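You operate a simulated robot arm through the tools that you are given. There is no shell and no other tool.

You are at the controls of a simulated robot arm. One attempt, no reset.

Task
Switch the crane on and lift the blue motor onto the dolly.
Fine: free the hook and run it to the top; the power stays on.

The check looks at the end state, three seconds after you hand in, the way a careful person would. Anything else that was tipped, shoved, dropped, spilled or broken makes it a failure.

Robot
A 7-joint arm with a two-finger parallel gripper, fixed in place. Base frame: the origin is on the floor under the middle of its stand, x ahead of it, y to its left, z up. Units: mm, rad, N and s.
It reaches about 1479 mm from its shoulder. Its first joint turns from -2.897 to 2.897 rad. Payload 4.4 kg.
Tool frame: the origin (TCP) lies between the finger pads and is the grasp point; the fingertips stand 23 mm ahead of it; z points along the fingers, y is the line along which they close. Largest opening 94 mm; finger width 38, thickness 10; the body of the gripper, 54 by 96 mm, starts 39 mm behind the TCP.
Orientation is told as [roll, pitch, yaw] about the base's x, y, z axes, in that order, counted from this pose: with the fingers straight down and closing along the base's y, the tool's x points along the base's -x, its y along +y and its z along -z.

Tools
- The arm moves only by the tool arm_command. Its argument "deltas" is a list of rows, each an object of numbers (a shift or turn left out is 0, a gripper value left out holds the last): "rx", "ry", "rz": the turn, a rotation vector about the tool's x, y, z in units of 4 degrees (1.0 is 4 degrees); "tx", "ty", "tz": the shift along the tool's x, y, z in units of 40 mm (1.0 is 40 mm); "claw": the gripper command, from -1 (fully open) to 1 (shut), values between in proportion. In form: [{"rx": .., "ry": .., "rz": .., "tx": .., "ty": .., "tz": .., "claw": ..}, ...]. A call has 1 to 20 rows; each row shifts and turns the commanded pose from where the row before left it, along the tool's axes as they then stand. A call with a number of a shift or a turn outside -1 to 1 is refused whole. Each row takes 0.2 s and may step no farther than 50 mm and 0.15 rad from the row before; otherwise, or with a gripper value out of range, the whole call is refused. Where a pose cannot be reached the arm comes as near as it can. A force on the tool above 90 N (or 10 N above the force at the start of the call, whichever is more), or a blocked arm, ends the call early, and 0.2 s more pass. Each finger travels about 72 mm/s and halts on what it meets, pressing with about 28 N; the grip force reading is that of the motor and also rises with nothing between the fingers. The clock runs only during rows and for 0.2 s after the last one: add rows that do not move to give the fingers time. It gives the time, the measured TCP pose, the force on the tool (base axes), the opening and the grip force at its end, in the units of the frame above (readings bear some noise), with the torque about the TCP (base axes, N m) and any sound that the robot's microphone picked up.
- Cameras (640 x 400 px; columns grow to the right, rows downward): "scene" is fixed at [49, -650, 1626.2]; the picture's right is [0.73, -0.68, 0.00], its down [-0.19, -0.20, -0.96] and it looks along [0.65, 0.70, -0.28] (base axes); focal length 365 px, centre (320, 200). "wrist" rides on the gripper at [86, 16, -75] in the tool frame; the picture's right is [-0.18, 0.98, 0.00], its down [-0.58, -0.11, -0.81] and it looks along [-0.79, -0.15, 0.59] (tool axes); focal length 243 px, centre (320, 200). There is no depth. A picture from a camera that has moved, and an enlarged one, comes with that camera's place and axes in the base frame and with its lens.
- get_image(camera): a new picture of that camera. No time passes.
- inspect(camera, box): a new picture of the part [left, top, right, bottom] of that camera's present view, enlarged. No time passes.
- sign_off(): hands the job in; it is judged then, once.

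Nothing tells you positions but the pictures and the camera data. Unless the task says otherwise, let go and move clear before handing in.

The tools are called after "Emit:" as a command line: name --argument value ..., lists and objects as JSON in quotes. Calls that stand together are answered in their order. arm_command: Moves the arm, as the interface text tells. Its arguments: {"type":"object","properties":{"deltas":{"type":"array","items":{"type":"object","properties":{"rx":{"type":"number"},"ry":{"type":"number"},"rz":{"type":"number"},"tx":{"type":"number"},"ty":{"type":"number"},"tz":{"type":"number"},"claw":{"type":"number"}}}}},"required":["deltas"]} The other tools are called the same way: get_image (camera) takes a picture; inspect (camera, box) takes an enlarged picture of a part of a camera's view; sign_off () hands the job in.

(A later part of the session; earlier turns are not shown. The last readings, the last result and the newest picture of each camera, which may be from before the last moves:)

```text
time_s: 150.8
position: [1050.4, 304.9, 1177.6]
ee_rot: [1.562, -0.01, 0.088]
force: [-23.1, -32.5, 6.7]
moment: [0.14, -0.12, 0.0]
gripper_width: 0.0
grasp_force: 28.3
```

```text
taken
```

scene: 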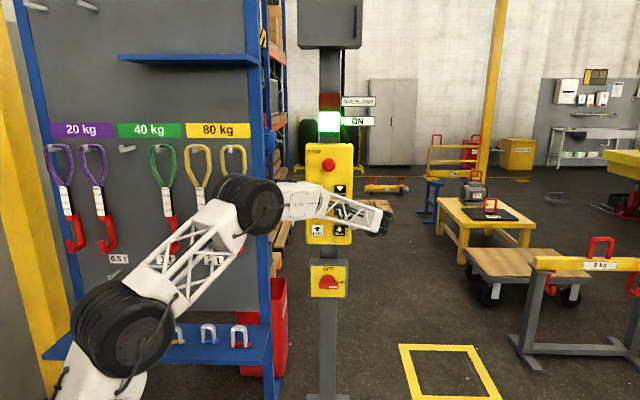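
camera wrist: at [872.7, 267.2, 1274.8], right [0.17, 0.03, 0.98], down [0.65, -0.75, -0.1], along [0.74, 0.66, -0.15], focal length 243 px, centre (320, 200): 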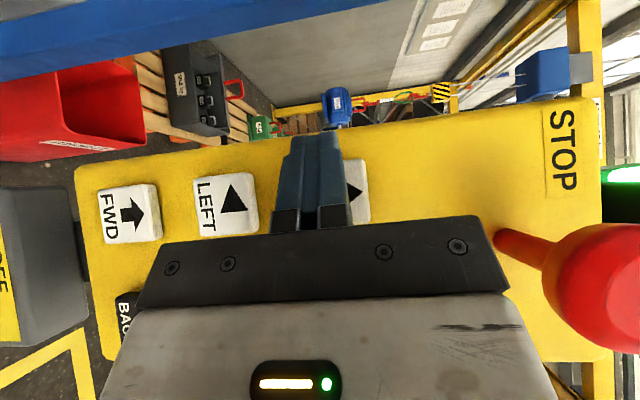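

The motor starts to emerge from behind the rack. I'll keep holding RIGHT.

Emit:
arm_command --deltas '[{}, {}, {}, {}, {}, {}]'

Emit:
get_image --camera "scene"

```text
time_s: 152.2
position: [1048.8, 304.7, 1177.9]
ee_rot: [1.56, -0.01, 0.088]
force: [-17.9, -37.6, 7.9]
moment: [0.2, -0.13, -0.18]
gripper_width: 0.1
grasp_force: 28.2
```

```text
taken
```

scene: 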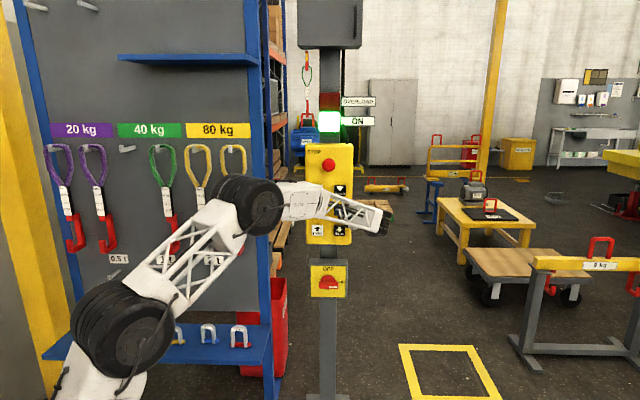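

Emit:
arm_command --deltas '[{}, {}, {}, {}, {}, {}, {}, {}, {}, {}, {}, {}]'

Emit:
get_image --camera "scene"

```text
time_s: 154.8
position: [1049.5, 305.7, 1177.6]
ee_rot: [1.559, -0.009, 0.089]
force: [-24.6, -31.9, 4.9]
moment: [0.09, -0.06, 0.08]
gripper_width: 0.0
grasp_force: 27.9
```

```text
taken
```

scene: 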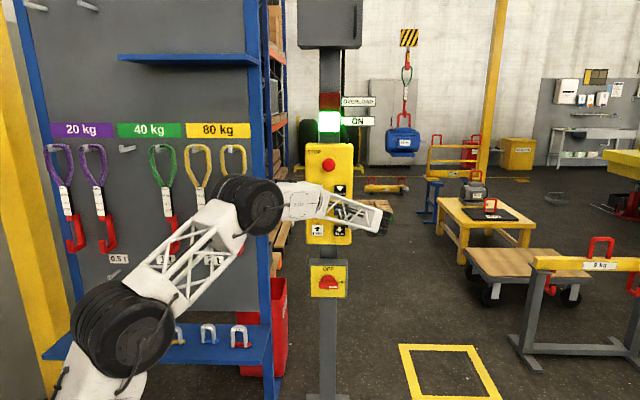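

The load is tracking steadily at about 385 mm/s, now near U≈1325. About 2 s more to reach the dolly's U≈2150, then release.

Emit:
arm_command --deltas '[{}, {}, {}, {}, {}, {}, {}, {}, {}, {}, {"tx": 0.744, "tz": -0.668}, {}, {}]'

Emit:
get_image --camera "scene"

Emit:
inspect --camera "scene" --box '[420, 0, 580, 300]'

```text
time_s: 157.6
position: [1021.5, 277.4, 1178.0]
ee_rot: [1.561, -0.008, 0.086]
force: [0.1, 0.2, 0.5]
moment: [0.02, 0.01, 0.02]
gripper_width: 0.1
grasp_force: 27.6
```

```text
taken
```

scene: 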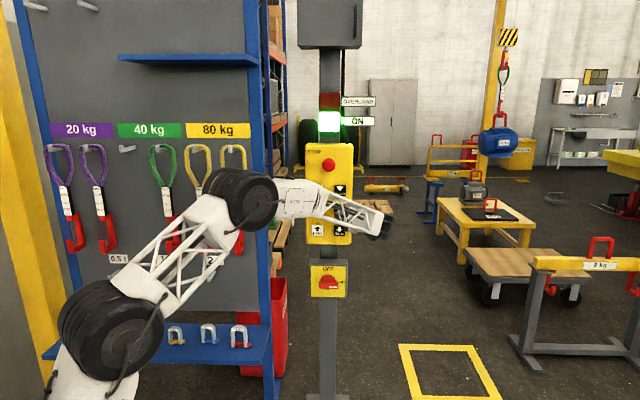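

```text
1.33 times, centred on (500, 150) of scene
camera zoom: at [49.0, -650.0, 1626.2], right [0.73, -0.68, 0.0], down [-0.19, -0.2, -0.96], along [0.65, 0.7, -0.28], focal length 486 px, centre (80, 267)
```

zoom: 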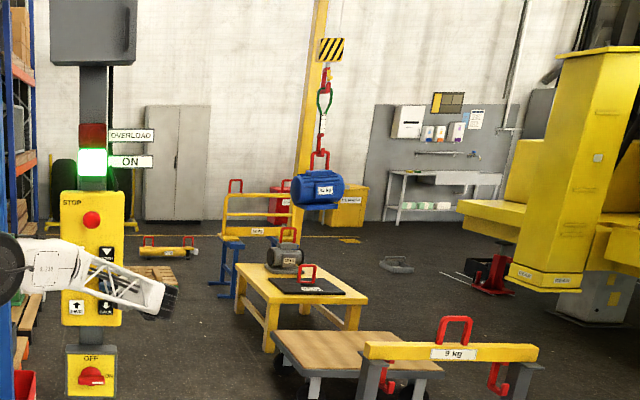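

The load is at about U≈2235 with no swing visible. Now BACK to bring it over the dolly (about 930 mm), checking on the way.

Emit:
arm_command --deltas '[{"ty": -1.0}, {"ty": -1.0}, {}, {"tx": -0.372, "tz": 0.334}, {"tx": -0.26, "tz": 0.234}, {"tx": -0.112, "tz": 0.1}, {}, {}, {}, {}, {}, {}, {}, {}]'

Emit:
get_image --camera "scene"

```text
time_s: 160.6
position: [1048.0, 304.9, 1099.5]
ee_rot: [1.561, -0.008, 0.087]
force: [-19.4, -35.3, -13.4]
moment: [-0.33, 0.21, -0.13]
gripper_width: 0.0
grasp_force: 27.9
```

```text
taken
```

scene: 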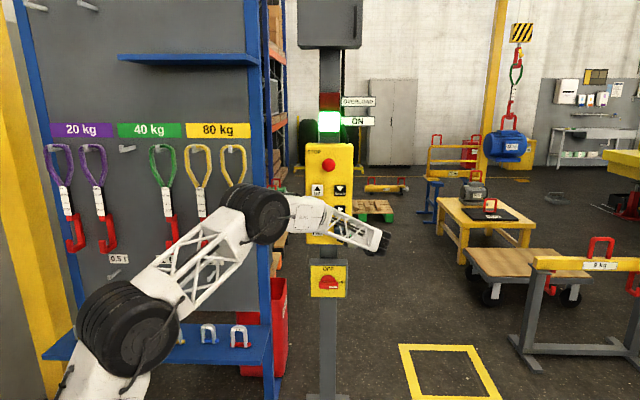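

Emit:
arm_command --deltas '[{}, {}, {}, {}, {}]'

Emit:
get_image --camera "scene"

```text
time_s: 161.8
position: [1048.7, 305.5, 1099.8]
ee_rot: [1.559, -0.01, 0.087]
force: [-20.9, -35.2, -13.0]
moment: [-0.33, 0.19, -0.06]
gripper_width: 0.1
grasp_force: 27.7
```

```text
taken
```

scene: 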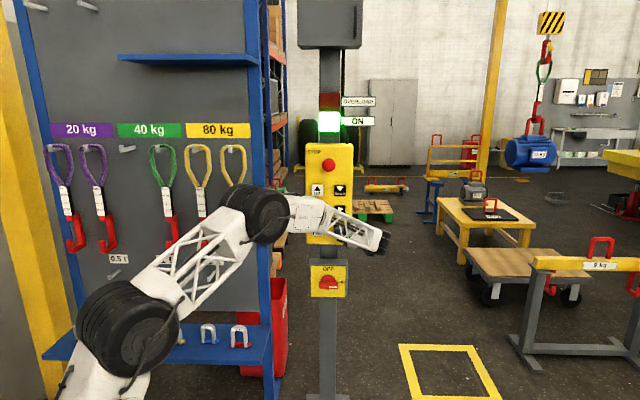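

Emit:
arm_command --deltas '[{}, {}, {}, {}, {"tx": 0.744, "tz": -0.668}, {}, {}]'

Emit:
get_image --camera "scene"

Emit:
inspect --camera "scene" --box '[440, 100, 640, 310]'

```text
time_s: 163.4
position: [1020.3, 276.7, 1100.9]
ee_rot: [1.561, -0.011, 0.087]
force: [0.4, 0.8, 0.3]
moment: [0.02, 0.0, 0.01]
gripper_width: 0.2
grasp_force: 28.1
```

```text
taken
```

scene: 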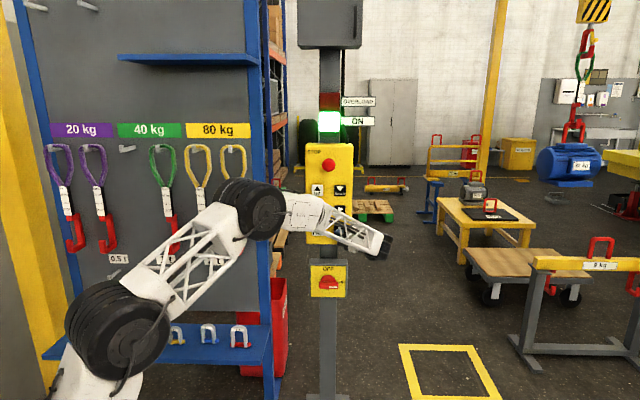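

```text
1.90 times, centred on (540, 205) of scene
camera zoom: at [49.0, -650.0, 1626.2], right [0.73, -0.68, 0.0], down [-0.19, -0.2, -0.96], along [0.65, 0.7, -0.28], focal length 694 px, centre (-99, 190)
```

zoom: 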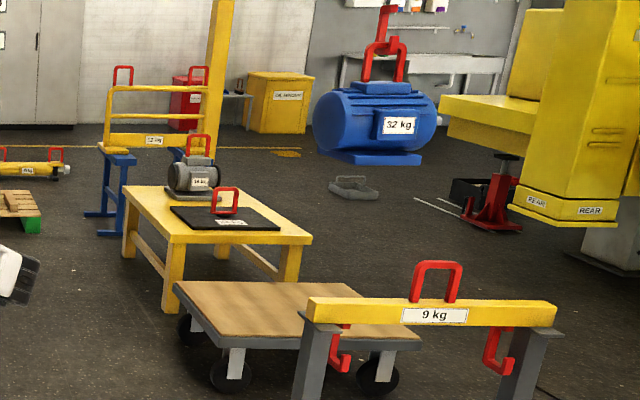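

The load is slightly past the dolly centre: about V≈2140, U≈2275 versus dolly centre about (2150, 2316). I'll tap FWD (~175 mm) and LEFT (~120 mm).

Emit:
arm_command --deltas '[{"tx": 0.522, "tz": 0.618}, {"tx": 0.522, "tz": 0.618}, {"tx": 0.522, "tz": 0.618, "ty": -0.1}, {}, {"tx": -0.372, "tz": 0.334}, {"tx": -0.26, "tz": 0.234}, {"tx": -0.112, "tz": 0.1}, {}, {}, {}, {}, {}, {}, {}, {"tx": 0.744, "tz": -0.668}, {}]'

Emit:
get_image --camera "scene"

Emit:
arm_command --deltas '[{"ty": 1.0}, {"ty": 1.0}, {"ty": 0.05}, {"tx": -0.372, "tz": 0.334}, {"tx": -0.26, "tz": 0.234}, {"tx": -0.112, "tz": 0.1}, {}, {}, {}, {}, {}, {}, {"tx": 0.744, "tz": -0.668}, {}, {}]'

Emit:
get_image --camera "scene"

```text
time_s: 166.8
position: [956.2, 344.3, 1093.4]
ee_rot: [1.56, -0.011, 0.088]
force: [0.0, 0.5, 0.0]
moment: [0.01, 0.0, 0.04]
gripper_width: 0.0
grasp_force: 27.8
```

```text
taken
```

scene: 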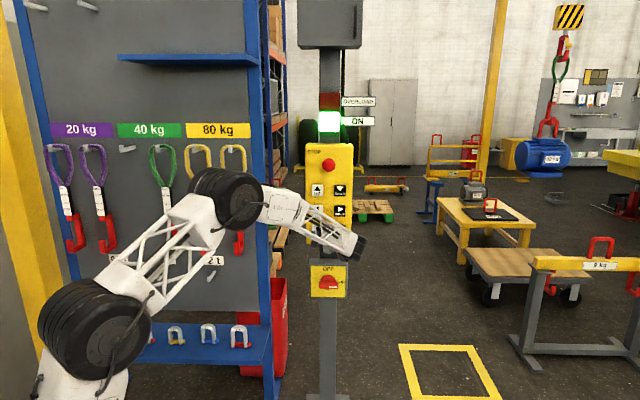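

```text
time_s: 170.0
position: [951.9, 346.1, 1176.1]
ee_rot: [1.561, -0.011, 0.089]
force: [0.4, -1.2, -0.2]
moment: [-0.01, 0.02, 0.0]
gripper_width: 0.1
grasp_force: 27.5
```

```text
taken
```

scene: 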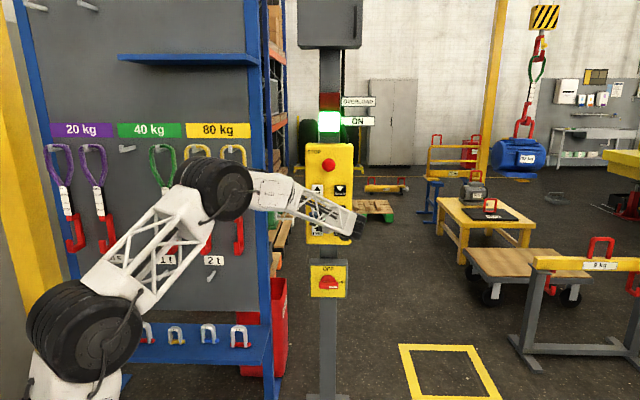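

I'll zoom on the load and dolly for accurate positions and check for any swing.

Emit:
inspect --camera "scene" --box '[460, 0, 600, 190]'

Emit:
inspect --camera "scene" --box '[450, 100, 610, 310]'

```text
2.11 times, centred on (530, 95) of scene
camera zoom: at [49.0, -650.0, 1626.2], right [0.73, -0.68, 0.0], down [-0.19, -0.2, -0.96], along [0.65, 0.7, -0.28], focal length 768 px, centre (-122, 421)
```

zoom: 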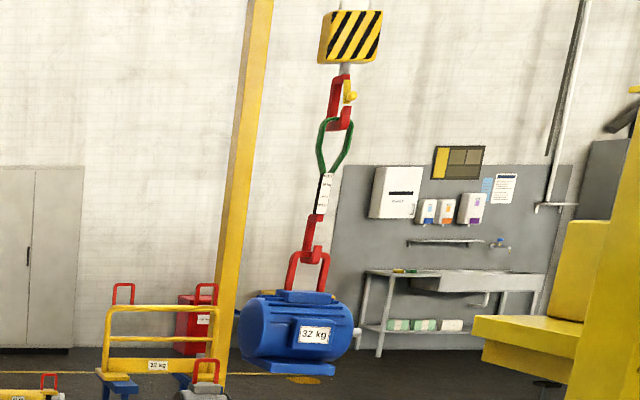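

```text
1.90 times, centred on (530, 205) of scene
camera zoom: at [49.0, -650.0, 1626.2], right [0.73, -0.68, 0.0], down [-0.19, -0.2, -0.96], along [0.65, 0.7, -0.28], focal length 694 px, centre (-80, 190)
```

zoom: 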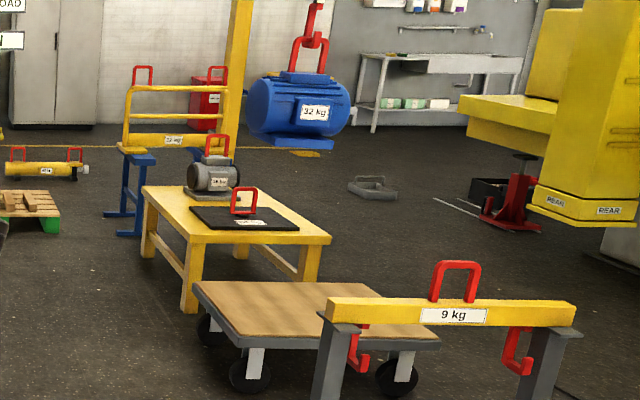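

The sling leans slightly more than perspective suggests, maybe a small swing. I'll wait a second and compare.

Emit:
arm_command --deltas '[{}, {}, {}]'

Emit:
inspect --camera "scene" --box '[460, 0, 600, 190]'

Emit:
arm_command --deltas '[{}, {}, {}, {}]'

Emit:
inspect --camera "scene" --box '[460, 0, 600, 190]'

```text
time_s: 170.8
position: [951.8, 347.6, 1175.8]
ee_rot: [1.559, -0.009, 0.086]
force: [0.1, -0.3, -0.4]
moment: [0.0, -0.02, 0.0]
gripper_width: 0.3
grasp_force: 28.1
```

```text
2.11 times, centred on (530, 95) of scene
camera zoom: at [49.0, -650.0, 1626.2], right [0.73, -0.68, 0.0], down [-0.19, -0.2, -0.96], along [0.65, 0.7, -0.28], focal length 768 px, centre (-122, 421)
```

zoom: 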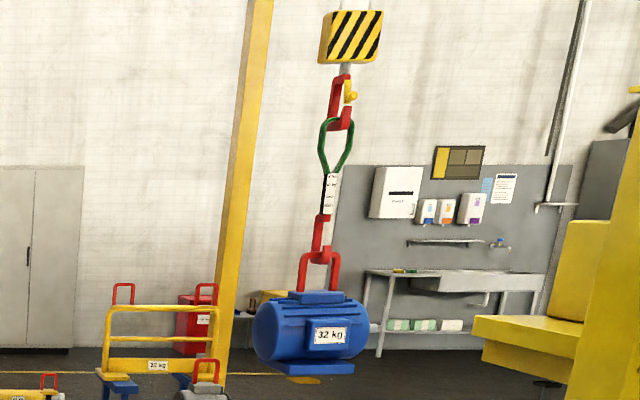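

```text
time_s: 171.8
position: [951.7, 345.5, 1175.2]
ee_rot: [1.56, -0.01, 0.089]
force: [0.4, 1.4, 1.1]
moment: [-0.04, -0.02, -0.03]
gripper_width: 0.0
grasp_force: 28.2
```

```text
2.11 times, centred on (530, 95) of scene
camera zoom: at [49.0, -650.0, 1626.2], right [0.73, -0.68, 0.0], down [-0.19, -0.2, -0.96], along [0.65, 0.7, -0.28], focal length 768 px, centre (-122, 421)
```

zoom: 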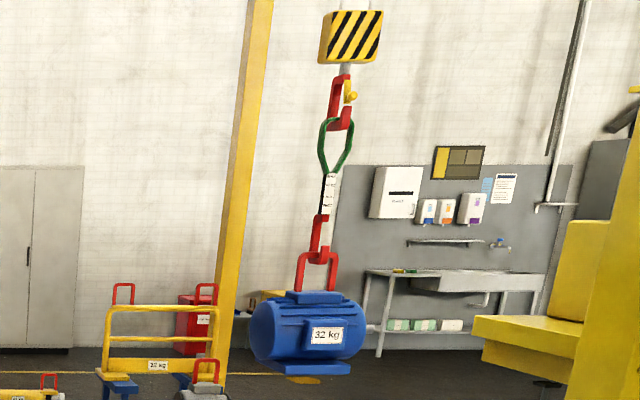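

There is a small pendulum swing. I'll wait for it to settle before measuring and lowering.

Emit:
arm_command --deltas '[{}, {}, {}, {}, {}, {}, {}, {}, {}, {}, {}, {}, {}, {}, {}, {}, {}, {}, {}, {}]'

Emit:
inspect --camera "scene" --box '[460, 0, 600, 190]'

Emit:
arm_command --deltas '[{}, {}]'

Emit:
inspect --camera "scene" --box '[460, 0, 600, 190]'

```text
time_s: 176.0
position: [951.7, 345.0, 1175.6]
ee_rot: [1.56, -0.009, 0.087]
force: [0.4, 0.1, 0.0]
moment: [-0.03, -0.04, -0.02]
gripper_width: 0.0
grasp_force: 27.8
```

```text
2.11 times, centred on (530, 95) of scene
camera zoom: at [49.0, -650.0, 1626.2], right [0.73, -0.68, 0.0], down [-0.19, -0.2, -0.96], along [0.65, 0.7, -0.28], focal length 768 px, centre (-122, 421)
```

zoom: 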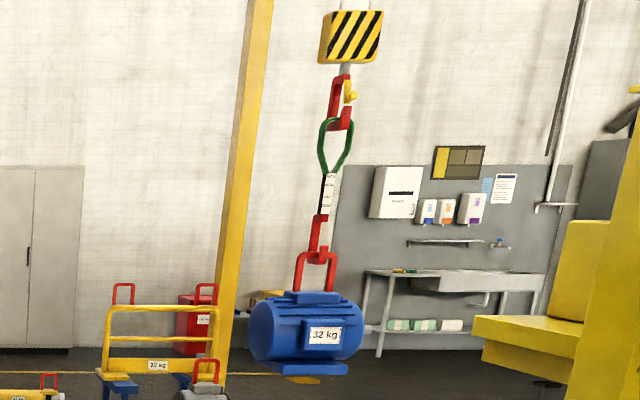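

```text
time_s: 176.6
position: [950.7, 345.8, 1175.4]
ee_rot: [1.56, -0.008, 0.088]
force: [0.1, 0.0, -0.3]
moment: [0.03, 0.03, 0.02]
gripper_width: 0.0
grasp_force: 27.9
```

```text
2.11 times, centred on (530, 95) of scene
camera zoom: at [49.0, -650.0, 1626.2], right [0.73, -0.68, 0.0], down [-0.19, -0.2, -0.96], along [0.65, 0.7, -0.28], focal length 768 px, centre (-122, 421)
```

zoom: 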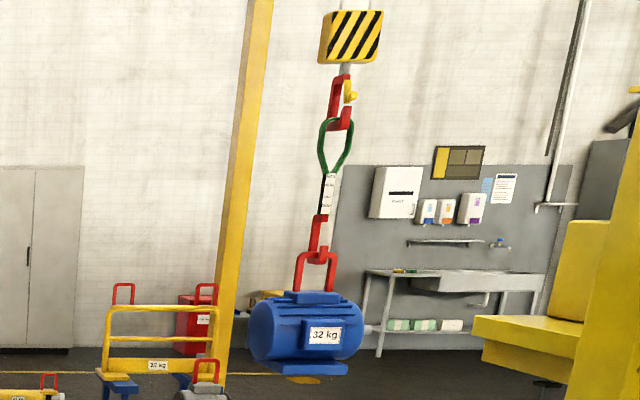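

The swing has settled. I'll now lower about 500 mm so the motor is just above dolly level and compare positions.

Emit:
arm_command --deltas '[{"tx": -0.43, "tz": -0.479, "ty": 0.51}, {"tx": -0.43, "tz": -0.479, "ty": 0.51}, {"tx": -0.43, "tz": -0.479, "ty": 0.51}, {"tx": -0.43, "tz": -0.479, "ty": 0.51}, {}, {"tx": -0.372, "tz": 0.334}, {"tx": -0.26, "tz": 0.234}, {"tx": -0.112, "tz": 0.1}, {}, {}, {}, {}, {}, {}, {}, {}, {}, {}, {"tx": 0.744, "tz": -0.668}, {}]'

Emit:
get_image --camera "scene"

Emit:
inspect --camera "scene" --box '[440, 130, 640, 310]'

```text
time_s: 180.8
position: [1025.8, 278.6, 1258.3]
ee_rot: [1.561, -0.011, 0.09]
force: [0.3, 0.2, -0.8]
moment: [0.01, -0.01, 0.02]
gripper_width: 0.1
grasp_force: 27.9
```

```text
taken
```

scene: 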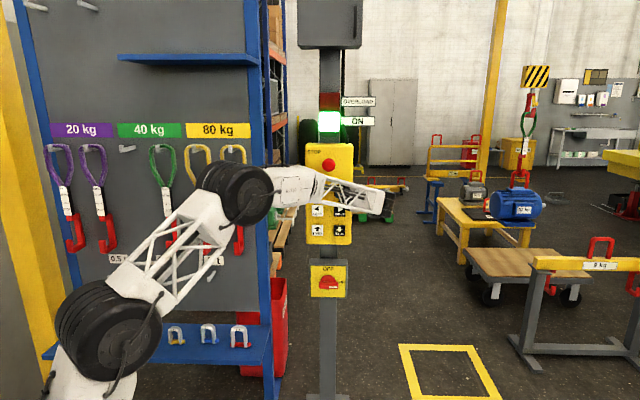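

```text
2.22 times, centred on (540, 220) of scene
camera zoom: at [49.0, -650.0, 1626.2], right [0.73, -0.68, 0.0], down [-0.19, -0.2, -0.96], along [0.65, 0.7, -0.28], focal length 810 px, centre (-169, 156)
```

zoom: 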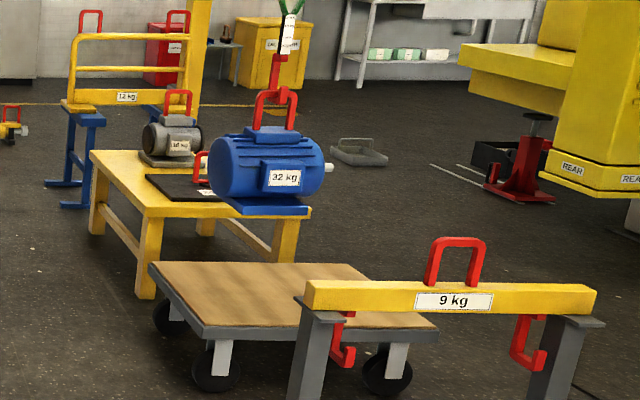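

The motor is now about 340 mm above the dolly level. I'll use the wrist camera from near the left vantage, turned to the right, to triangulate motor vs dolly.

Emit:
arm_command --deltas '[{"tx": 0.63, "tz": -0.446}, {"tx": 0.63, "tz": -0.446}, {"tx": 0.63, "tz": -0.446, "ty": 0.4}, {"tx": 0.63, "tz": -0.446, "ty": 0.56}, {"tx": 0.63, "tz": -0.446, "ty": 0.56}, {"tx": 0.63, "tz": -0.446, "ty": 0.56}, {"tx": 0.63, "tz": -0.446, "ty": 0.56}, {"tx": 0.63, "tz": -0.446, "ty": 0.56}, {"tx": 0.63, "tz": -0.446, "ty": 0.56}, {"tx": 0.63, "tz": -0.446, "ty": 0.56}]'

Emit:
arm_command --deltas '[{"ry": -1}, {"ry": -1}, {"ry": -1}, {"ry": -1}, {"ry": -1}, {"ry": -1}, {"ry": -1}, {"ry": -1}, {"ry": -1}, {"ry": -1}, {"ry": -1}, {"ry": -1}, {}]'

Emit:
get_image --camera "wrist"

```text
time_s: 183.0
position: [791.4, 80.2, 1432.1]
ee_rot: [1.56, -0.006, 0.088]
force: [0.8, -0.7, -0.6]
moment: [0.0, 0.0, 0.02]
gripper_width: 0.0
grasp_force: 27.7
```

```text
time_s: 185.8
position: [788.9, 77.6, 1429.5]
ee_rot: [1.57, -0.015, -0.75]
force: [0.0, -0.1, -0.4]
moment: [0.0, -0.02, 0.02]
gripper_width: 0.2
grasp_force: 28.3
```

```text
taken
camera wrist: at [674.5, 82.5, 1445.4], right [0.12, -0.12, 0.99], down [-0.12, -0.99, -0.1], along [0.98, -0.11, -0.14], focal length 243 px, centre (320, 200)
```

wrist: 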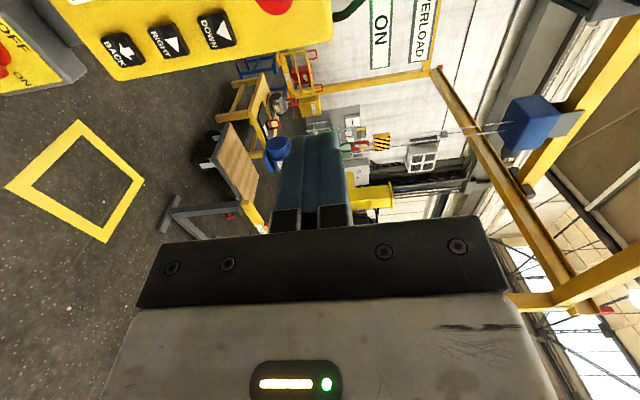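

Emit:
inspect --camera "wrist" --box '[180, 110, 340, 240]'

Emit:
inspect --camera "scene" --box '[460, 150, 620, 310]'

```text
3.08 times, centred on (260, 175) of wrist
camera zoom: at [674.5, 82.5, 1445.4], right [0.12, -0.12, 0.99], down [-0.12, -0.99, -0.1], along [0.98, -0.11, -0.14], focal length 746 px, centre (505, 277)
```

zoom: 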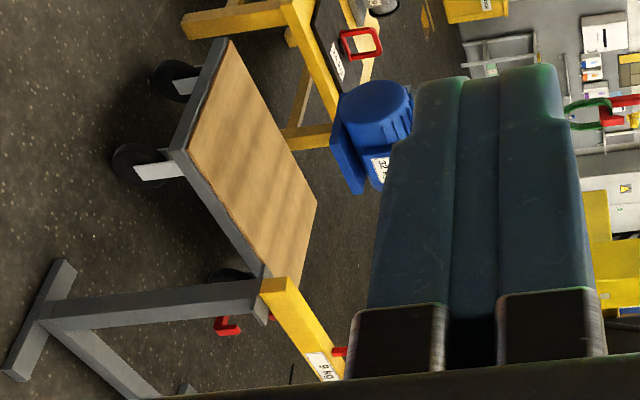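

```text
2.50 times, centred on (540, 230) of scene
camera zoom: at [49.0, -650.0, 1626.2], right [0.73, -0.68, 0.0], down [-0.19, -0.2, -0.96], along [0.65, 0.7, -0.28], focal length 912 px, centre (-230, 125)
```

zoom: 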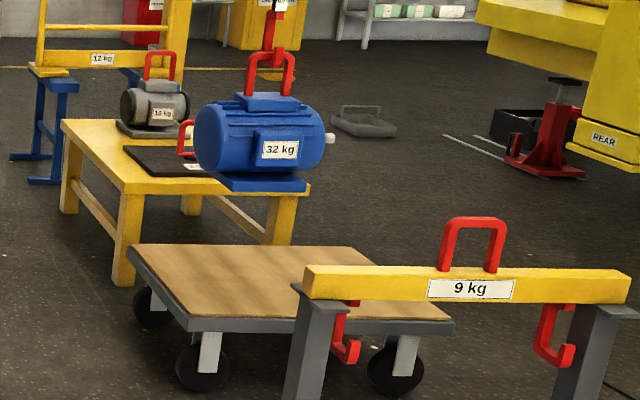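

Triangulated: dolly top spans about U 1770–2560, V 2060–2580; the motor's base is at about U 1880–2105, V 2160–2300, z≈667 — already over the dolly but off-centre. I'll nudge RIGHT (~140 mm) and FWD (~80 mm) to centre it better.

Emit:
arm_command --deltas '[{"tx": -0.071, "ty": -0.571, "tz": 0.705}, {"tx": -0.071, "ty": -0.571, "tz": 0.705}, {"tx": -0.071, "ty": -0.571, "tz": 0.705}, {"tx": -0.071, "ty": -0.571, "tz": 0.705}, {"tx": -0.071, "ty": -0.571, "tz": 0.705}, {"tx": -0.071, "ty": -0.571, "tz": 0.705}, {"tx": -0.071, "ty": -0.571, "tz": 0.705}, {"tx": -0.071, "ty": -0.571, "tz": 0.705}, {"tx": -0.071, "ty": -0.571, "tz": 0.705}, {"tx": -0.071, "ty": -0.571, "tz": 0.705}, {"tx": -0.071, "ty": -0.571, "tz": 0.705}, {}]'

Emit:
get_image --camera "wrist"

```text
time_s: 188.4
position: [1026.3, 284.0, 1183.1]
ee_rot: [1.572, -0.014, -0.751]
force: [0.4, -0.3, 0.4]
moment: [0.01, -0.02, -0.01]
gripper_width: 0.1
grasp_force: 27.6
```

```text
taken
camera wrist: at [912.1, 287.6, 1199.4], right [0.12, -0.12, 0.99], down [-0.12, -0.99, -0.1], along [0.98, -0.11, -0.14], focal length 243 px, centre (320, 200)
```

wrist: 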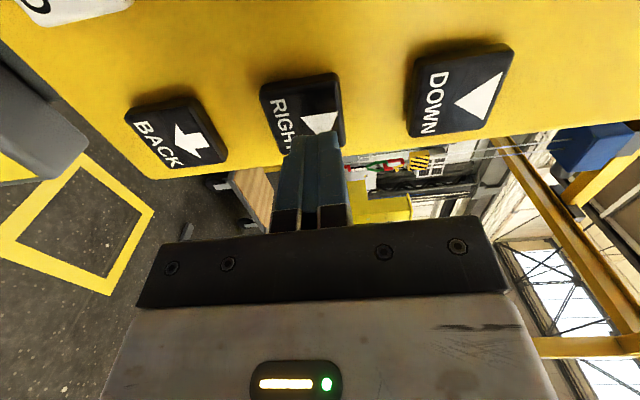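

Emit:
arm_command --deltas '[{"tz": 0.5}, {"tz": 0.33}, {"tz": 0.15}, {}, {}, {}, {}, {}, {}, {"tz": -1.0}, {}, {}]'

Emit:
inspect --camera "scene" --box '[460, 150, 620, 310]'

```text
time_s: 191.0
position: [1026.2, 282.6, 1182.2]
ee_rot: [1.571, -0.012, -0.749]
force: [-0.7, 0.5, 0.2]
moment: [0.01, 0.0, -0.01]
gripper_width: 0.0
grasp_force: 28.2
```

```text
2.50 times, centred on (540, 230) of scene
camera zoom: at [49.0, -650.0, 1626.2], right [0.73, -0.68, 0.0], down [-0.19, -0.2, -0.96], along [0.65, 0.7, -0.28], focal length 912 px, centre (-230, 125)
```

zoom: 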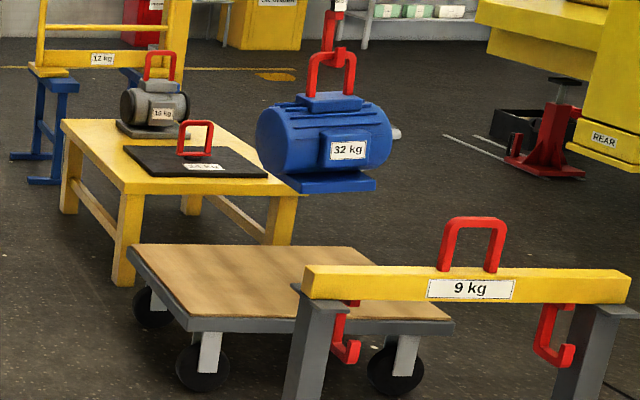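

That moved it about 200 mm, now close to the dolly's centreline. Next a FWD tap (~80 mm).

Emit:
arm_command --deltas '[{"tx": 0.783, "ty": -0.69}, {"tx": 0.783, "ty": -0.69}, {"tx": 0.783, "ty": -0.69}, {}, {"tz": 0.5}, {"tz": 0.33}, {"tz": 0.15}, {}, {}, {}, {}, {"tz": -1.0}, {}, {}, {}, {}, {}, {}, {}, {}]'

Emit:
inspect --camera "scene" --box '[460, 150, 620, 310]'

```text
time_s: 195.2
position: [958.7, 344.9, 1096.2]
ee_rot: [1.569, -0.014, -0.751]
force: [0.3, 0.0, 0.2]
moment: [0.01, 0.0, 0.02]
gripper_width: 0.3
grasp_force: 28.5
```

```text
2.50 times, centred on (540, 230) of scene
camera zoom: at [49.0, -650.0, 1626.2], right [0.73, -0.68, 0.0], down [-0.19, -0.2, -0.96], along [0.65, 0.7, -0.28], focal length 912 px, centre (-230, 125)
```

zoom: 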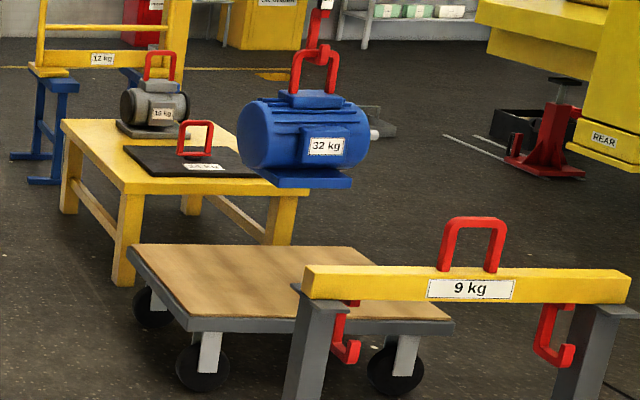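

The motor hangs over the middle of the dolly (base about U 2030–2255, V 2180–2320). I'll let it settle while moving to DOWN, then lower about 230 mm.

Emit:
arm_command --deltas '[{"tx": -0.46, "ty": 0.81}, {"tx": -0.46, "ty": 0.81}, {"tx": -0.46, "ty": 0.81}, {"tx": -0.46, "ty": 0.81}, {"tx": -0.46, "ty": 0.81}, {}, {}, {}, {}, {}, {}, {}, {}, {}, {}]'

Emit:
inspect --camera "scene" --box '[460, 150, 620, 310]'

Emit:
get_image --camera "wrist"

```text
time_s: 198.4
position: [1019.0, 284.0, 1257.8]
ee_rot: [1.57, -0.015, -0.751]
force: [-0.1, 0.3, -1.2]
moment: [0.01, 0.02, -0.03]
gripper_width: 0.1
grasp_force: 27.7
```

```text
2.50 times, centred on (540, 230) of scene
camera zoom: at [49.0, -650.0, 1626.2], right [0.73, -0.68, 0.0], down [-0.19, -0.2, -0.96], along [0.65, 0.7, -0.28], focal length 912 px, centre (-230, 125)
```

zoom: 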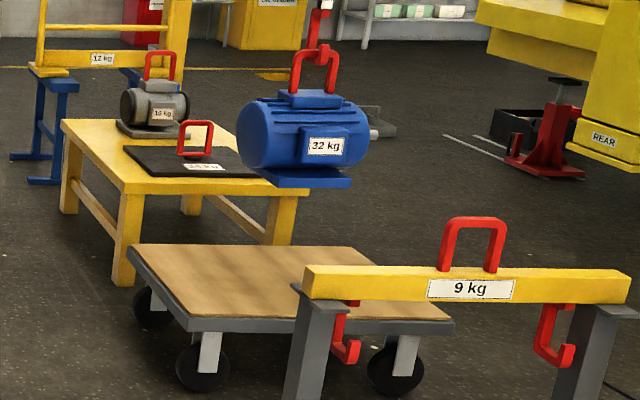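

```text
taken
camera wrist: at [906.0, 287.5, 1274.0], right [0.12, -0.12, 0.99], down [-0.12, -0.99, -0.1], along [0.98, -0.11, -0.14], focal length 243 px, centre (320, 200)
```

wrist: 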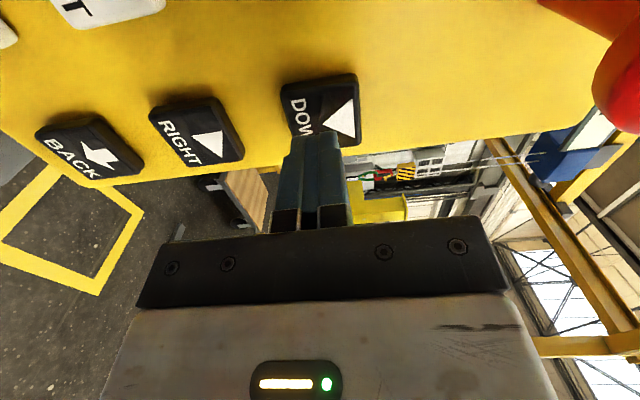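

The load is still. Lowering about 230 mm now.

Emit:
arm_command --deltas '[{"tz": 0.5}, {"tz": 0.4}, {"tz": 0.17}, {}, {}, {}, {}, {}, {}, {}, {"tz": -1.0}, {}]'

Emit:
inspect --camera "scene" --box '[460, 150, 620, 310]'

```text
time_s: 201.0
position: [1023.6, 284.7, 1258.2]
ee_rot: [1.57, -0.016, -0.75]
force: [0.9, -0.1, -0.5]
moment: [0.02, -0.01, 0.0]
gripper_width: 0.2
grasp_force: 28.4
```

```text
2.50 times, centred on (540, 230) of scene
camera zoom: at [49.0, -650.0, 1626.2], right [0.73, -0.68, 0.0], down [-0.19, -0.2, -0.96], along [0.65, 0.7, -0.28], focal length 912 px, centre (-230, 125)
```

zoom: 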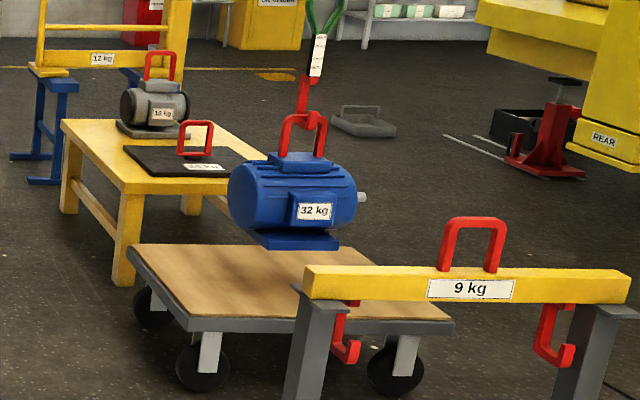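

Base now about 165 mm above the dolly. Lower another ~105 mm.

Emit:
arm_command --deltas '[{"tz": 0.5}, {"tz": 0.35}, {"tz": 0.15}, {}, {}, {}, {}, {}, {"tz": -1.0}, {}, {}]'

Emit:
inspect --camera "scene" --box '[460, 150, 620, 310]'

```text
time_s: 203.4
position: [1027.1, 285.7, 1257.2]
ee_rot: [1.57, -0.012, -0.75]
force: [-0.9, -0.7, 0.0]
moment: [0.01, -0.01, -0.01]
gripper_width: 0.0
grasp_force: 27.9
```

```text
2.50 times, centred on (540, 230) of scene
camera zoom: at [49.0, -650.0, 1626.2], right [0.73, -0.68, 0.0], down [-0.19, -0.2, -0.96], along [0.65, 0.7, -0.28], focal length 912 px, centre (-230, 125)
```

zoom: 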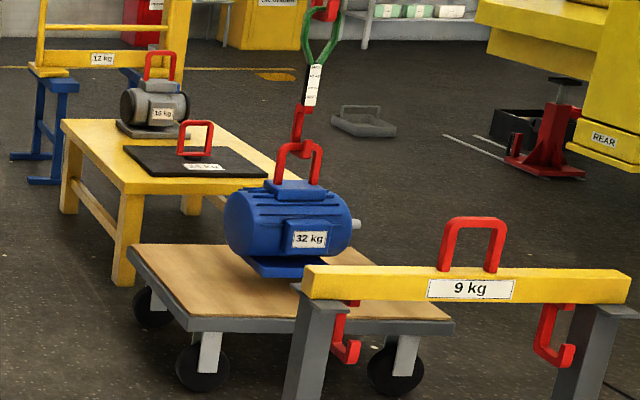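

About 65 mm left. I'll use small taps for a soft landing.

Emit:
arm_command --deltas '[{"tz": 0.5}, {"tz": 0.33}, {"tz": 0.12}, {}, {}, {}, {"tz": -0.95}, {}]'

Emit:
inspect --camera "scene" --box '[460, 150, 620, 310]'

```text
time_s: 205.2
position: [1024.0, 284.3, 1258.7]
ee_rot: [1.57, -0.015, -0.748]
force: [0.1, 0.7, -0.4]
moment: [-0.03, 0.01, 0.03]
gripper_width: 0.1
grasp_force: 27.9
```

```text
2.50 times, centred on (540, 230) of scene
camera zoom: at [49.0, -650.0, 1626.2], right [0.73, -0.68, 0.0], down [-0.19, -0.2, -0.96], along [0.65, 0.7, -0.28], focal length 912 px, centre (-230, 125)
```

zoom: 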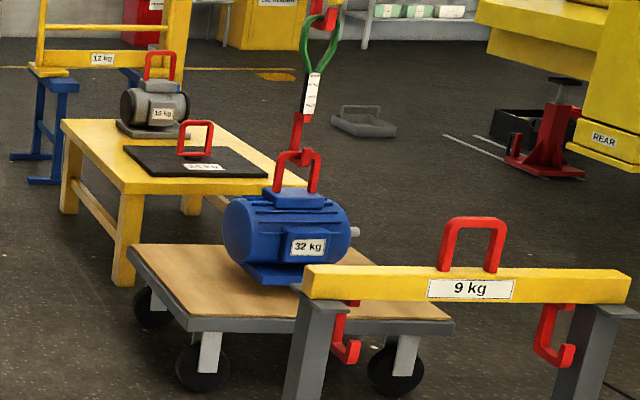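

Emit:
arm_command --deltas '[{"tz": 0.5}, {"tz": 0.36}, {"tz": 0.12}, {}, {}, {}, {"tz": -0.98}, {}]'

Emit:
inspect --camera "scene" --box '[460, 150, 620, 310]'

Emit:
inspect --camera "scene" --box '[500, 180, 580, 270]'

```text
time_s: 207.0
position: [1027.4, 283.8, 1260.8]
ee_rot: [1.57, -0.014, -0.751]
force: [-0.7, -0.9, -0.3]
moment: [-0.05, -0.01, 0.04]
gripper_width: 0.0
grasp_force: 28.4
```

```text
2.50 times, centred on (540, 230) of scene
camera zoom: at [49.0, -650.0, 1626.2], right [0.73, -0.68, 0.0], down [-0.19, -0.2, -0.96], along [0.65, 0.7, -0.28], focal length 912 px, centre (-230, 125)
```

zoom: 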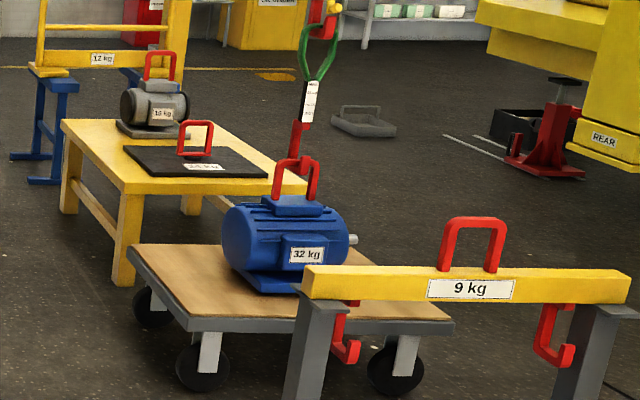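

```text
4.44 times, centred on (540, 225) of scene
camera zoom: at [49.0, -650.0, 1626.2], right [0.73, -0.68, 0.0], down [-0.19, -0.2, -0.96], along [0.65, 0.7, -0.28], focal length 1620 px, centre (-658, 89)
```

zoom: 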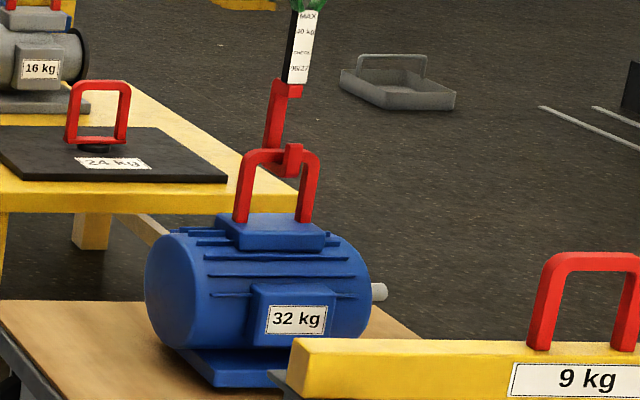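

Emit:
arm_command --deltas '[{"tz": 0.5}, {"tz": 0.33}, {"tz": 0.12}, {}, {}, {}, {"tz": -0.95}, {}]'

Emit:
inspect --camera "scene" --box '[500, 180, 580, 270]'

```text
time_s: 208.8
position: [1024.7, 285.4, 1257.2]
ee_rot: [1.57, -0.013, -0.749]
force: [0.5, 0.7, -0.3]
moment: [0.0, -0.02, 0.01]
gripper_width: 0.0
grasp_force: 27.5
```

```text
4.44 times, centred on (540, 225) of scene
camera zoom: at [49.0, -650.0, 1626.2], right [0.73, -0.68, 0.0], down [-0.19, -0.2, -0.96], along [0.65, 0.7, -0.28], focal length 1620 px, centre (-658, 89)
```

zoom: 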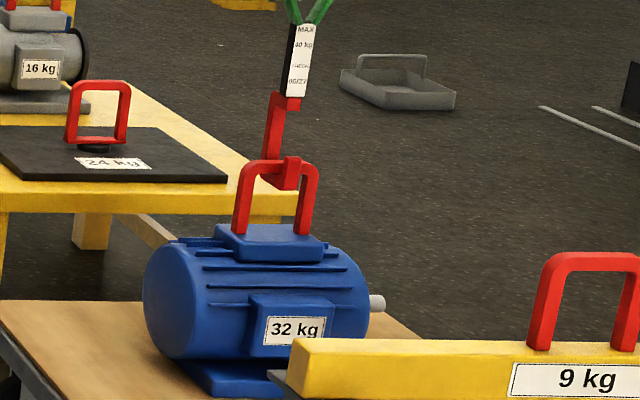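

Emit:
arm_command --deltas '[{"tz": 0.5}, {"tz": 0.36}, {"tz": 0.12}, {}, {}, {}, {"tz": -0.98}, {}]'

Emit:
inspect --camera "scene" --box '[500, 180, 580, 270]'

```text
time_s: 210.6
position: [1023.9, 287.0, 1260.2]
ee_rot: [1.572, -0.014, -0.75]
force: [0.1, -0.5, 0.3]
moment: [-0.01, 0.02, -0.01]
gripper_width: 0.0
grasp_force: 28.1
```

```text
4.44 times, centred on (540, 225) of scene
camera zoom: at [49.0, -650.0, 1626.2], right [0.73, -0.68, 0.0], down [-0.19, -0.2, -0.96], along [0.65, 0.7, -0.28], focal length 1620 px, centre (-658, 89)
```

zoom: 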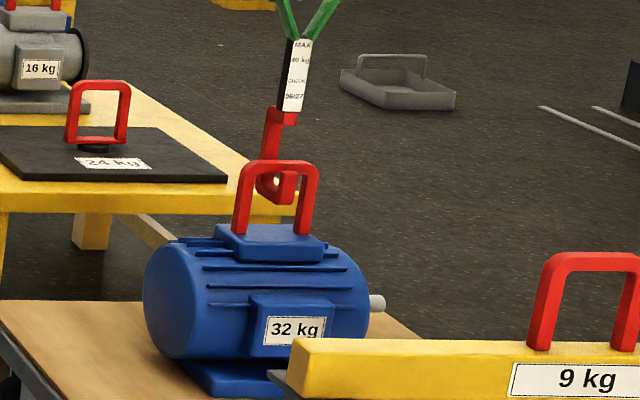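

The motor has landed on the dolly (it stopped while the hook went 20 mm lower). I'll lower the hook another ~40 mm so the prong clears below the bar.

Emit:
arm_command --deltas '[{"tz": 0.5}, {"tz": 0.35}, {"tz": 0.12}, {}, {}, {}, {"tz": -0.97}, {}]'

Emit:
inspect --camera "scene" --box '[500, 180, 580, 270]'

```text
time_s: 212.4
position: [1026.3, 286.1, 1260.0]
ee_rot: [1.572, -0.015, -0.751]
force: [0.6, 0.0, 0.2]
moment: [0.01, 0.01, 0.03]
gripper_width: 0.0
grasp_force: 27.6
```

```text
4.44 times, centred on (540, 225) of scene
camera zoom: at [49.0, -650.0, 1626.2], right [0.73, -0.68, 0.0], down [-0.19, -0.2, -0.96], along [0.65, 0.7, -0.28], focal length 1620 px, centre (-658, 89)
```

zoom: 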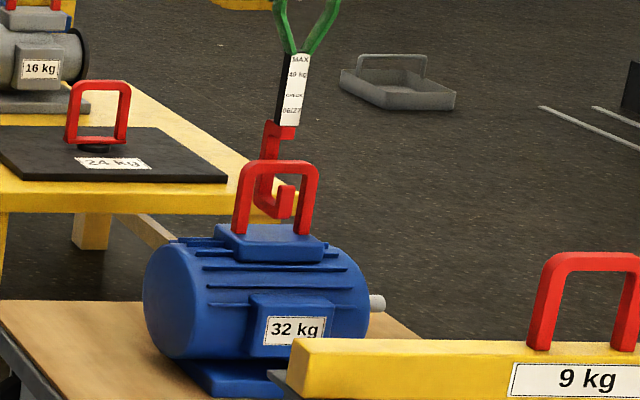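

One more small tap to put the bar mid-gap between prong and upper jaw.

Emit:
arm_command --deltas '[{"tz": 0.5}, {"tz": 0.33}, {"tz": 0.12}, {}, {}, {}, {"tz": -0.95}, {}]'

Emit:
inspect --camera "scene" --box '[500, 180, 580, 270]'

Emit:
inspect --camera "scene" --box '[440, 60, 640, 310]'

```text
time_s: 214.2
position: [1026.5, 285.3, 1258.8]
ee_rot: [1.571, -0.014, -0.75]
force: [0.1, 0.2, 0.9]
moment: [0.01, -0.02, 0.01]
gripper_width: 0.0
grasp_force: 28.2
```

```text
4.44 times, centred on (540, 225) of scene
camera zoom: at [49.0, -650.0, 1626.2], right [0.73, -0.68, 0.0], down [-0.19, -0.2, -0.96], along [0.65, 0.7, -0.28], focal length 1620 px, centre (-658, 89)
```

zoom: 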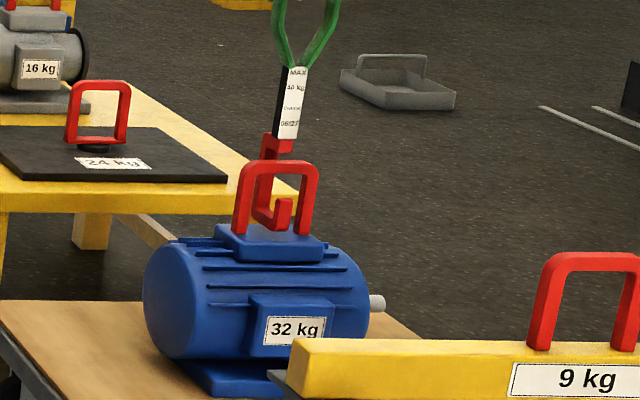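

```text
1.60 times, centred on (540, 185) of scene
camera zoom: at [49.0, -650.0, 1626.2], right [0.73, -0.68, 0.0], down [-0.19, -0.2, -0.96], along [0.65, 0.7, -0.28], focal length 583 px, centre (-32, 224)
```

zoom: 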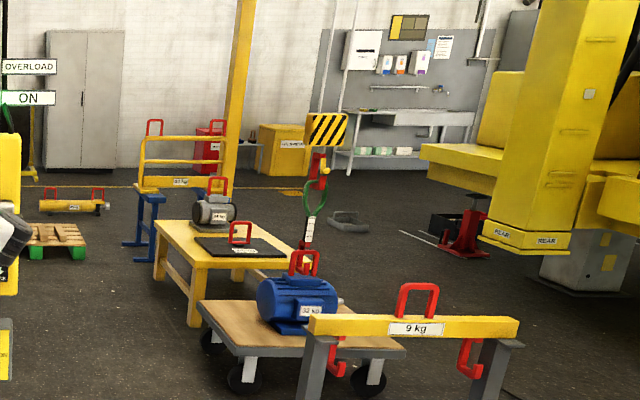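

The bar sits mid-gap now; the hook bottom is only ~10 mm above the motor's block, so I'll raise it a hair (UP, very short), then move FWD to slide the hook off the bar.

Emit:
arm_command --deltas '[{"tx": 0.8}, {"tx": 0.8}, {"tx": 0.8}, {}, {"tz": 0.5}, {"tz": 0.33}, {"tz": 0.12}, {}, {}, {"tz": -0.95}, {}, {}]'

Emit:
inspect --camera "scene" --box '[500, 180, 580, 270]'

```text
time_s: 216.8
position: [953.3, 349.8, 1258.8]
ee_rot: [1.571, -0.015, -0.75]
force: [-0.1, -0.4, -0.7]
moment: [-0.02, 0.03, 0.02]
gripper_width: 0.2
grasp_force: 28.2
```

```text
4.44 times, centred on (540, 225) of scene
camera zoom: at [49.0, -650.0, 1626.2], right [0.73, -0.68, 0.0], down [-0.19, -0.2, -0.96], along [0.65, 0.7, -0.28], focal length 1620 px, centre (-658, 89)
```

zoom: 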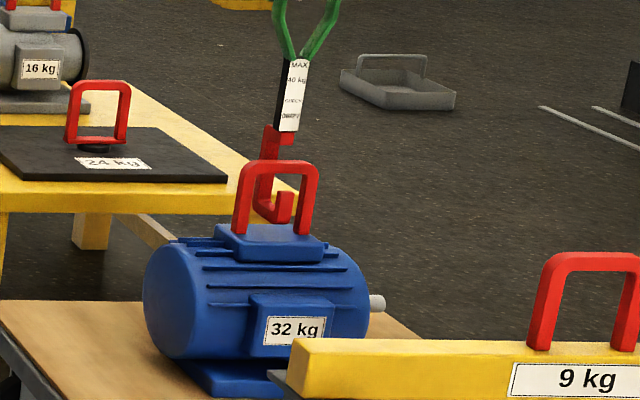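

Raised ~12 mm; prong clears the bar by ~14 mm. Now FWD to slide the hook out from under the bar.

Emit:
arm_command --deltas '[{"ty": -0.99}, {"ty": -0.99}, {"ty": -0.99}, {"ty": -0.99}, {}, {"tz": 0.5}, {"tz": 0.35}, {"tz": 0.12}, {}, {}, {}, {}, {"tz": -0.97}, {}, {}]'

Emit:
inspect --camera "scene" --box '[500, 180, 580, 270]'

```text
time_s: 220.0
position: [954.7, 348.5, 1100.0]
ee_rot: [1.571, -0.013, -0.75]
force: [-0.1, 0.2, 0.4]
moment: [0.02, -0.02, 0.0]
gripper_width: 0.2
grasp_force: 28.3
```

```text
4.44 times, centred on (540, 225) of scene
camera zoom: at [49.0, -650.0, 1626.2], right [0.73, -0.68, 0.0], down [-0.19, -0.2, -0.96], along [0.65, 0.7, -0.28], focal length 1620 px, centre (-658, 89)
```

zoom: 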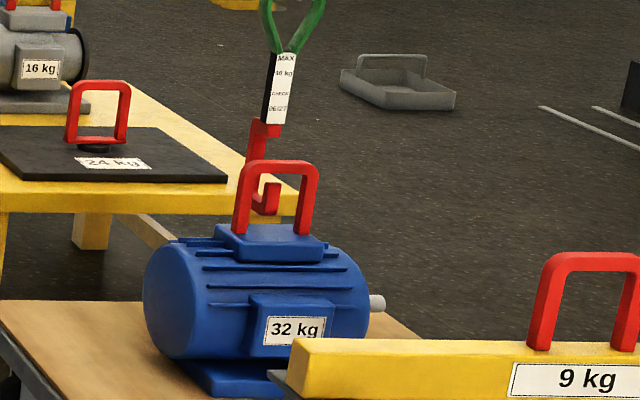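

It moved ~32 mm; the prong is now under the bar. Two more taps to clear it fully.

Emit:
arm_command --deltas '[{"tz": 0.5}, {"tz": 0.35}, {"tz": 0.12}, {}, {}, {}, {}, {"tz": -0.97}, {}, {}, {}, {}]'

Emit:
inspect --camera "scene" --box '[500, 180, 580, 270]'

```text
time_s: 222.6
position: [953.9, 348.6, 1100.2]
ee_rot: [1.571, -0.015, -0.751]
force: [-0.2, 0.3, -0.1]
moment: [-0.01, 0.0, -0.01]
gripper_width: 0.2
grasp_force: 27.5
```

```text
4.44 times, centred on (540, 225) of scene
camera zoom: at [49.0, -650.0, 1626.2], right [0.73, -0.68, 0.0], down [-0.19, -0.2, -0.96], along [0.65, 0.7, -0.28], focal length 1620 px, centre (-658, 89)
```

zoom: 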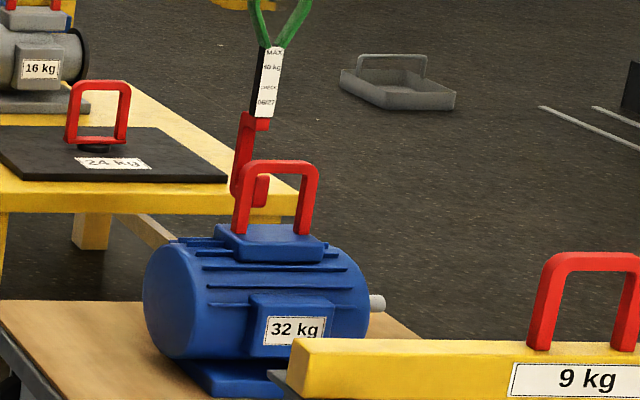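

Emit:
arm_command --deltas '[{"tz": 0.5}, {"tz": 0.35}, {"tz": 0.12}, {}, {}, {}, {}, {"tz": -0.97}, {}, {}, {}, {}]'

Emit:
inspect --camera "scene" --box '[500, 180, 580, 270]'

```text
time_s: 225.2
position: [956.3, 349.4, 1100.9]
ee_rot: [1.569, -0.014, -0.751]
force: [-0.6, 0.1, 0.2]
moment: [0.01, -0.02, 0.0]
gripper_width: 0.0
grasp_force: 28.4
```

```text
4.44 times, centred on (540, 225) of scene
camera zoom: at [49.0, -650.0, 1626.2], right [0.73, -0.68, 0.0], down [-0.19, -0.2, -0.96], along [0.65, 0.7, -0.28], focal length 1620 px, centre (-658, 89)
```

zoom: 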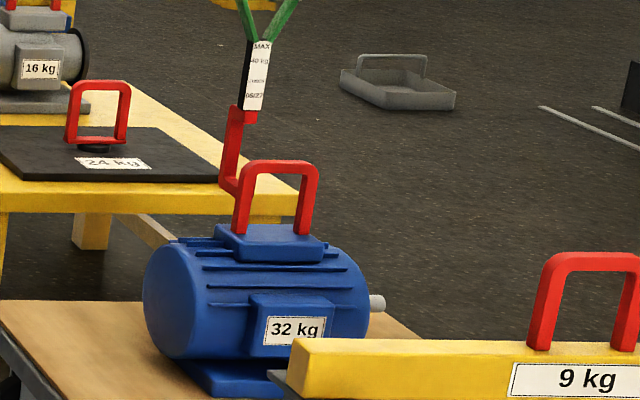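

The hook is fully behind the bar and the motor hasn't moved. Now UP, watching that it comes clear of the handle.

Emit:
arm_command --deltas '[{"ty": 0.99}, {"ty": 0.99}, {"ty": 0.99}, {"ty": 0.99}, {}, {"tz": 0.5}, {"tz": 0.33}, {"tz": 0.12}, {}, {}, {}]'

Emit:
inspect --camera "scene" --box '[500, 180, 580, 270]'

```text
time_s: 227.6
position: [981.8, 378.0, 1256.8]
ee_rot: [1.572, -0.014, -0.751]
force: [-11.1, -20.5, -2.8]
moment: [0.01, 0.14, -0.54]
gripper_width: 0.1
grasp_force: 27.7
```

```text
4.44 times, centred on (540, 225) of scene
camera zoom: at [49.0, -650.0, 1626.2], right [0.73, -0.68, 0.0], down [-0.19, -0.2, -0.96], along [0.65, 0.7, -0.28], focal length 1620 px, centre (-658, 89)
```

zoom: 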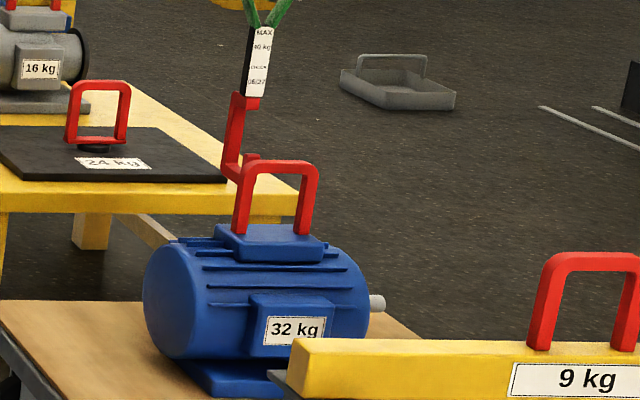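

Emit:
arm_command --deltas '[{}, {}]'

Emit:
inspect --camera "scene" --box '[500, 180, 580, 270]'

```text
time_s: 228.2
position: [982.7, 377.0, 1257.5]
ee_rot: [1.571, -0.013, -0.751]
force: [-10.6, -22.6, -2.8]
moment: [0.0, 0.08, -0.61]
gripper_width: 0.0
grasp_force: 27.9
```

```text
4.44 times, centred on (540, 225) of scene
camera zoom: at [49.0, -650.0, 1626.2], right [0.73, -0.68, 0.0], down [-0.19, -0.2, -0.96], along [0.65, 0.7, -0.28], focal length 1620 px, centre (-658, 89)
```

zoom: 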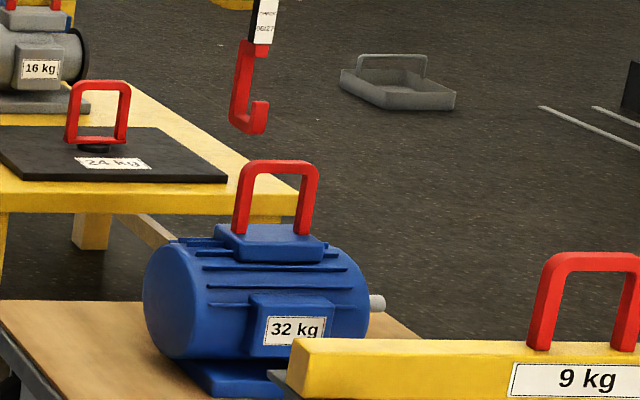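

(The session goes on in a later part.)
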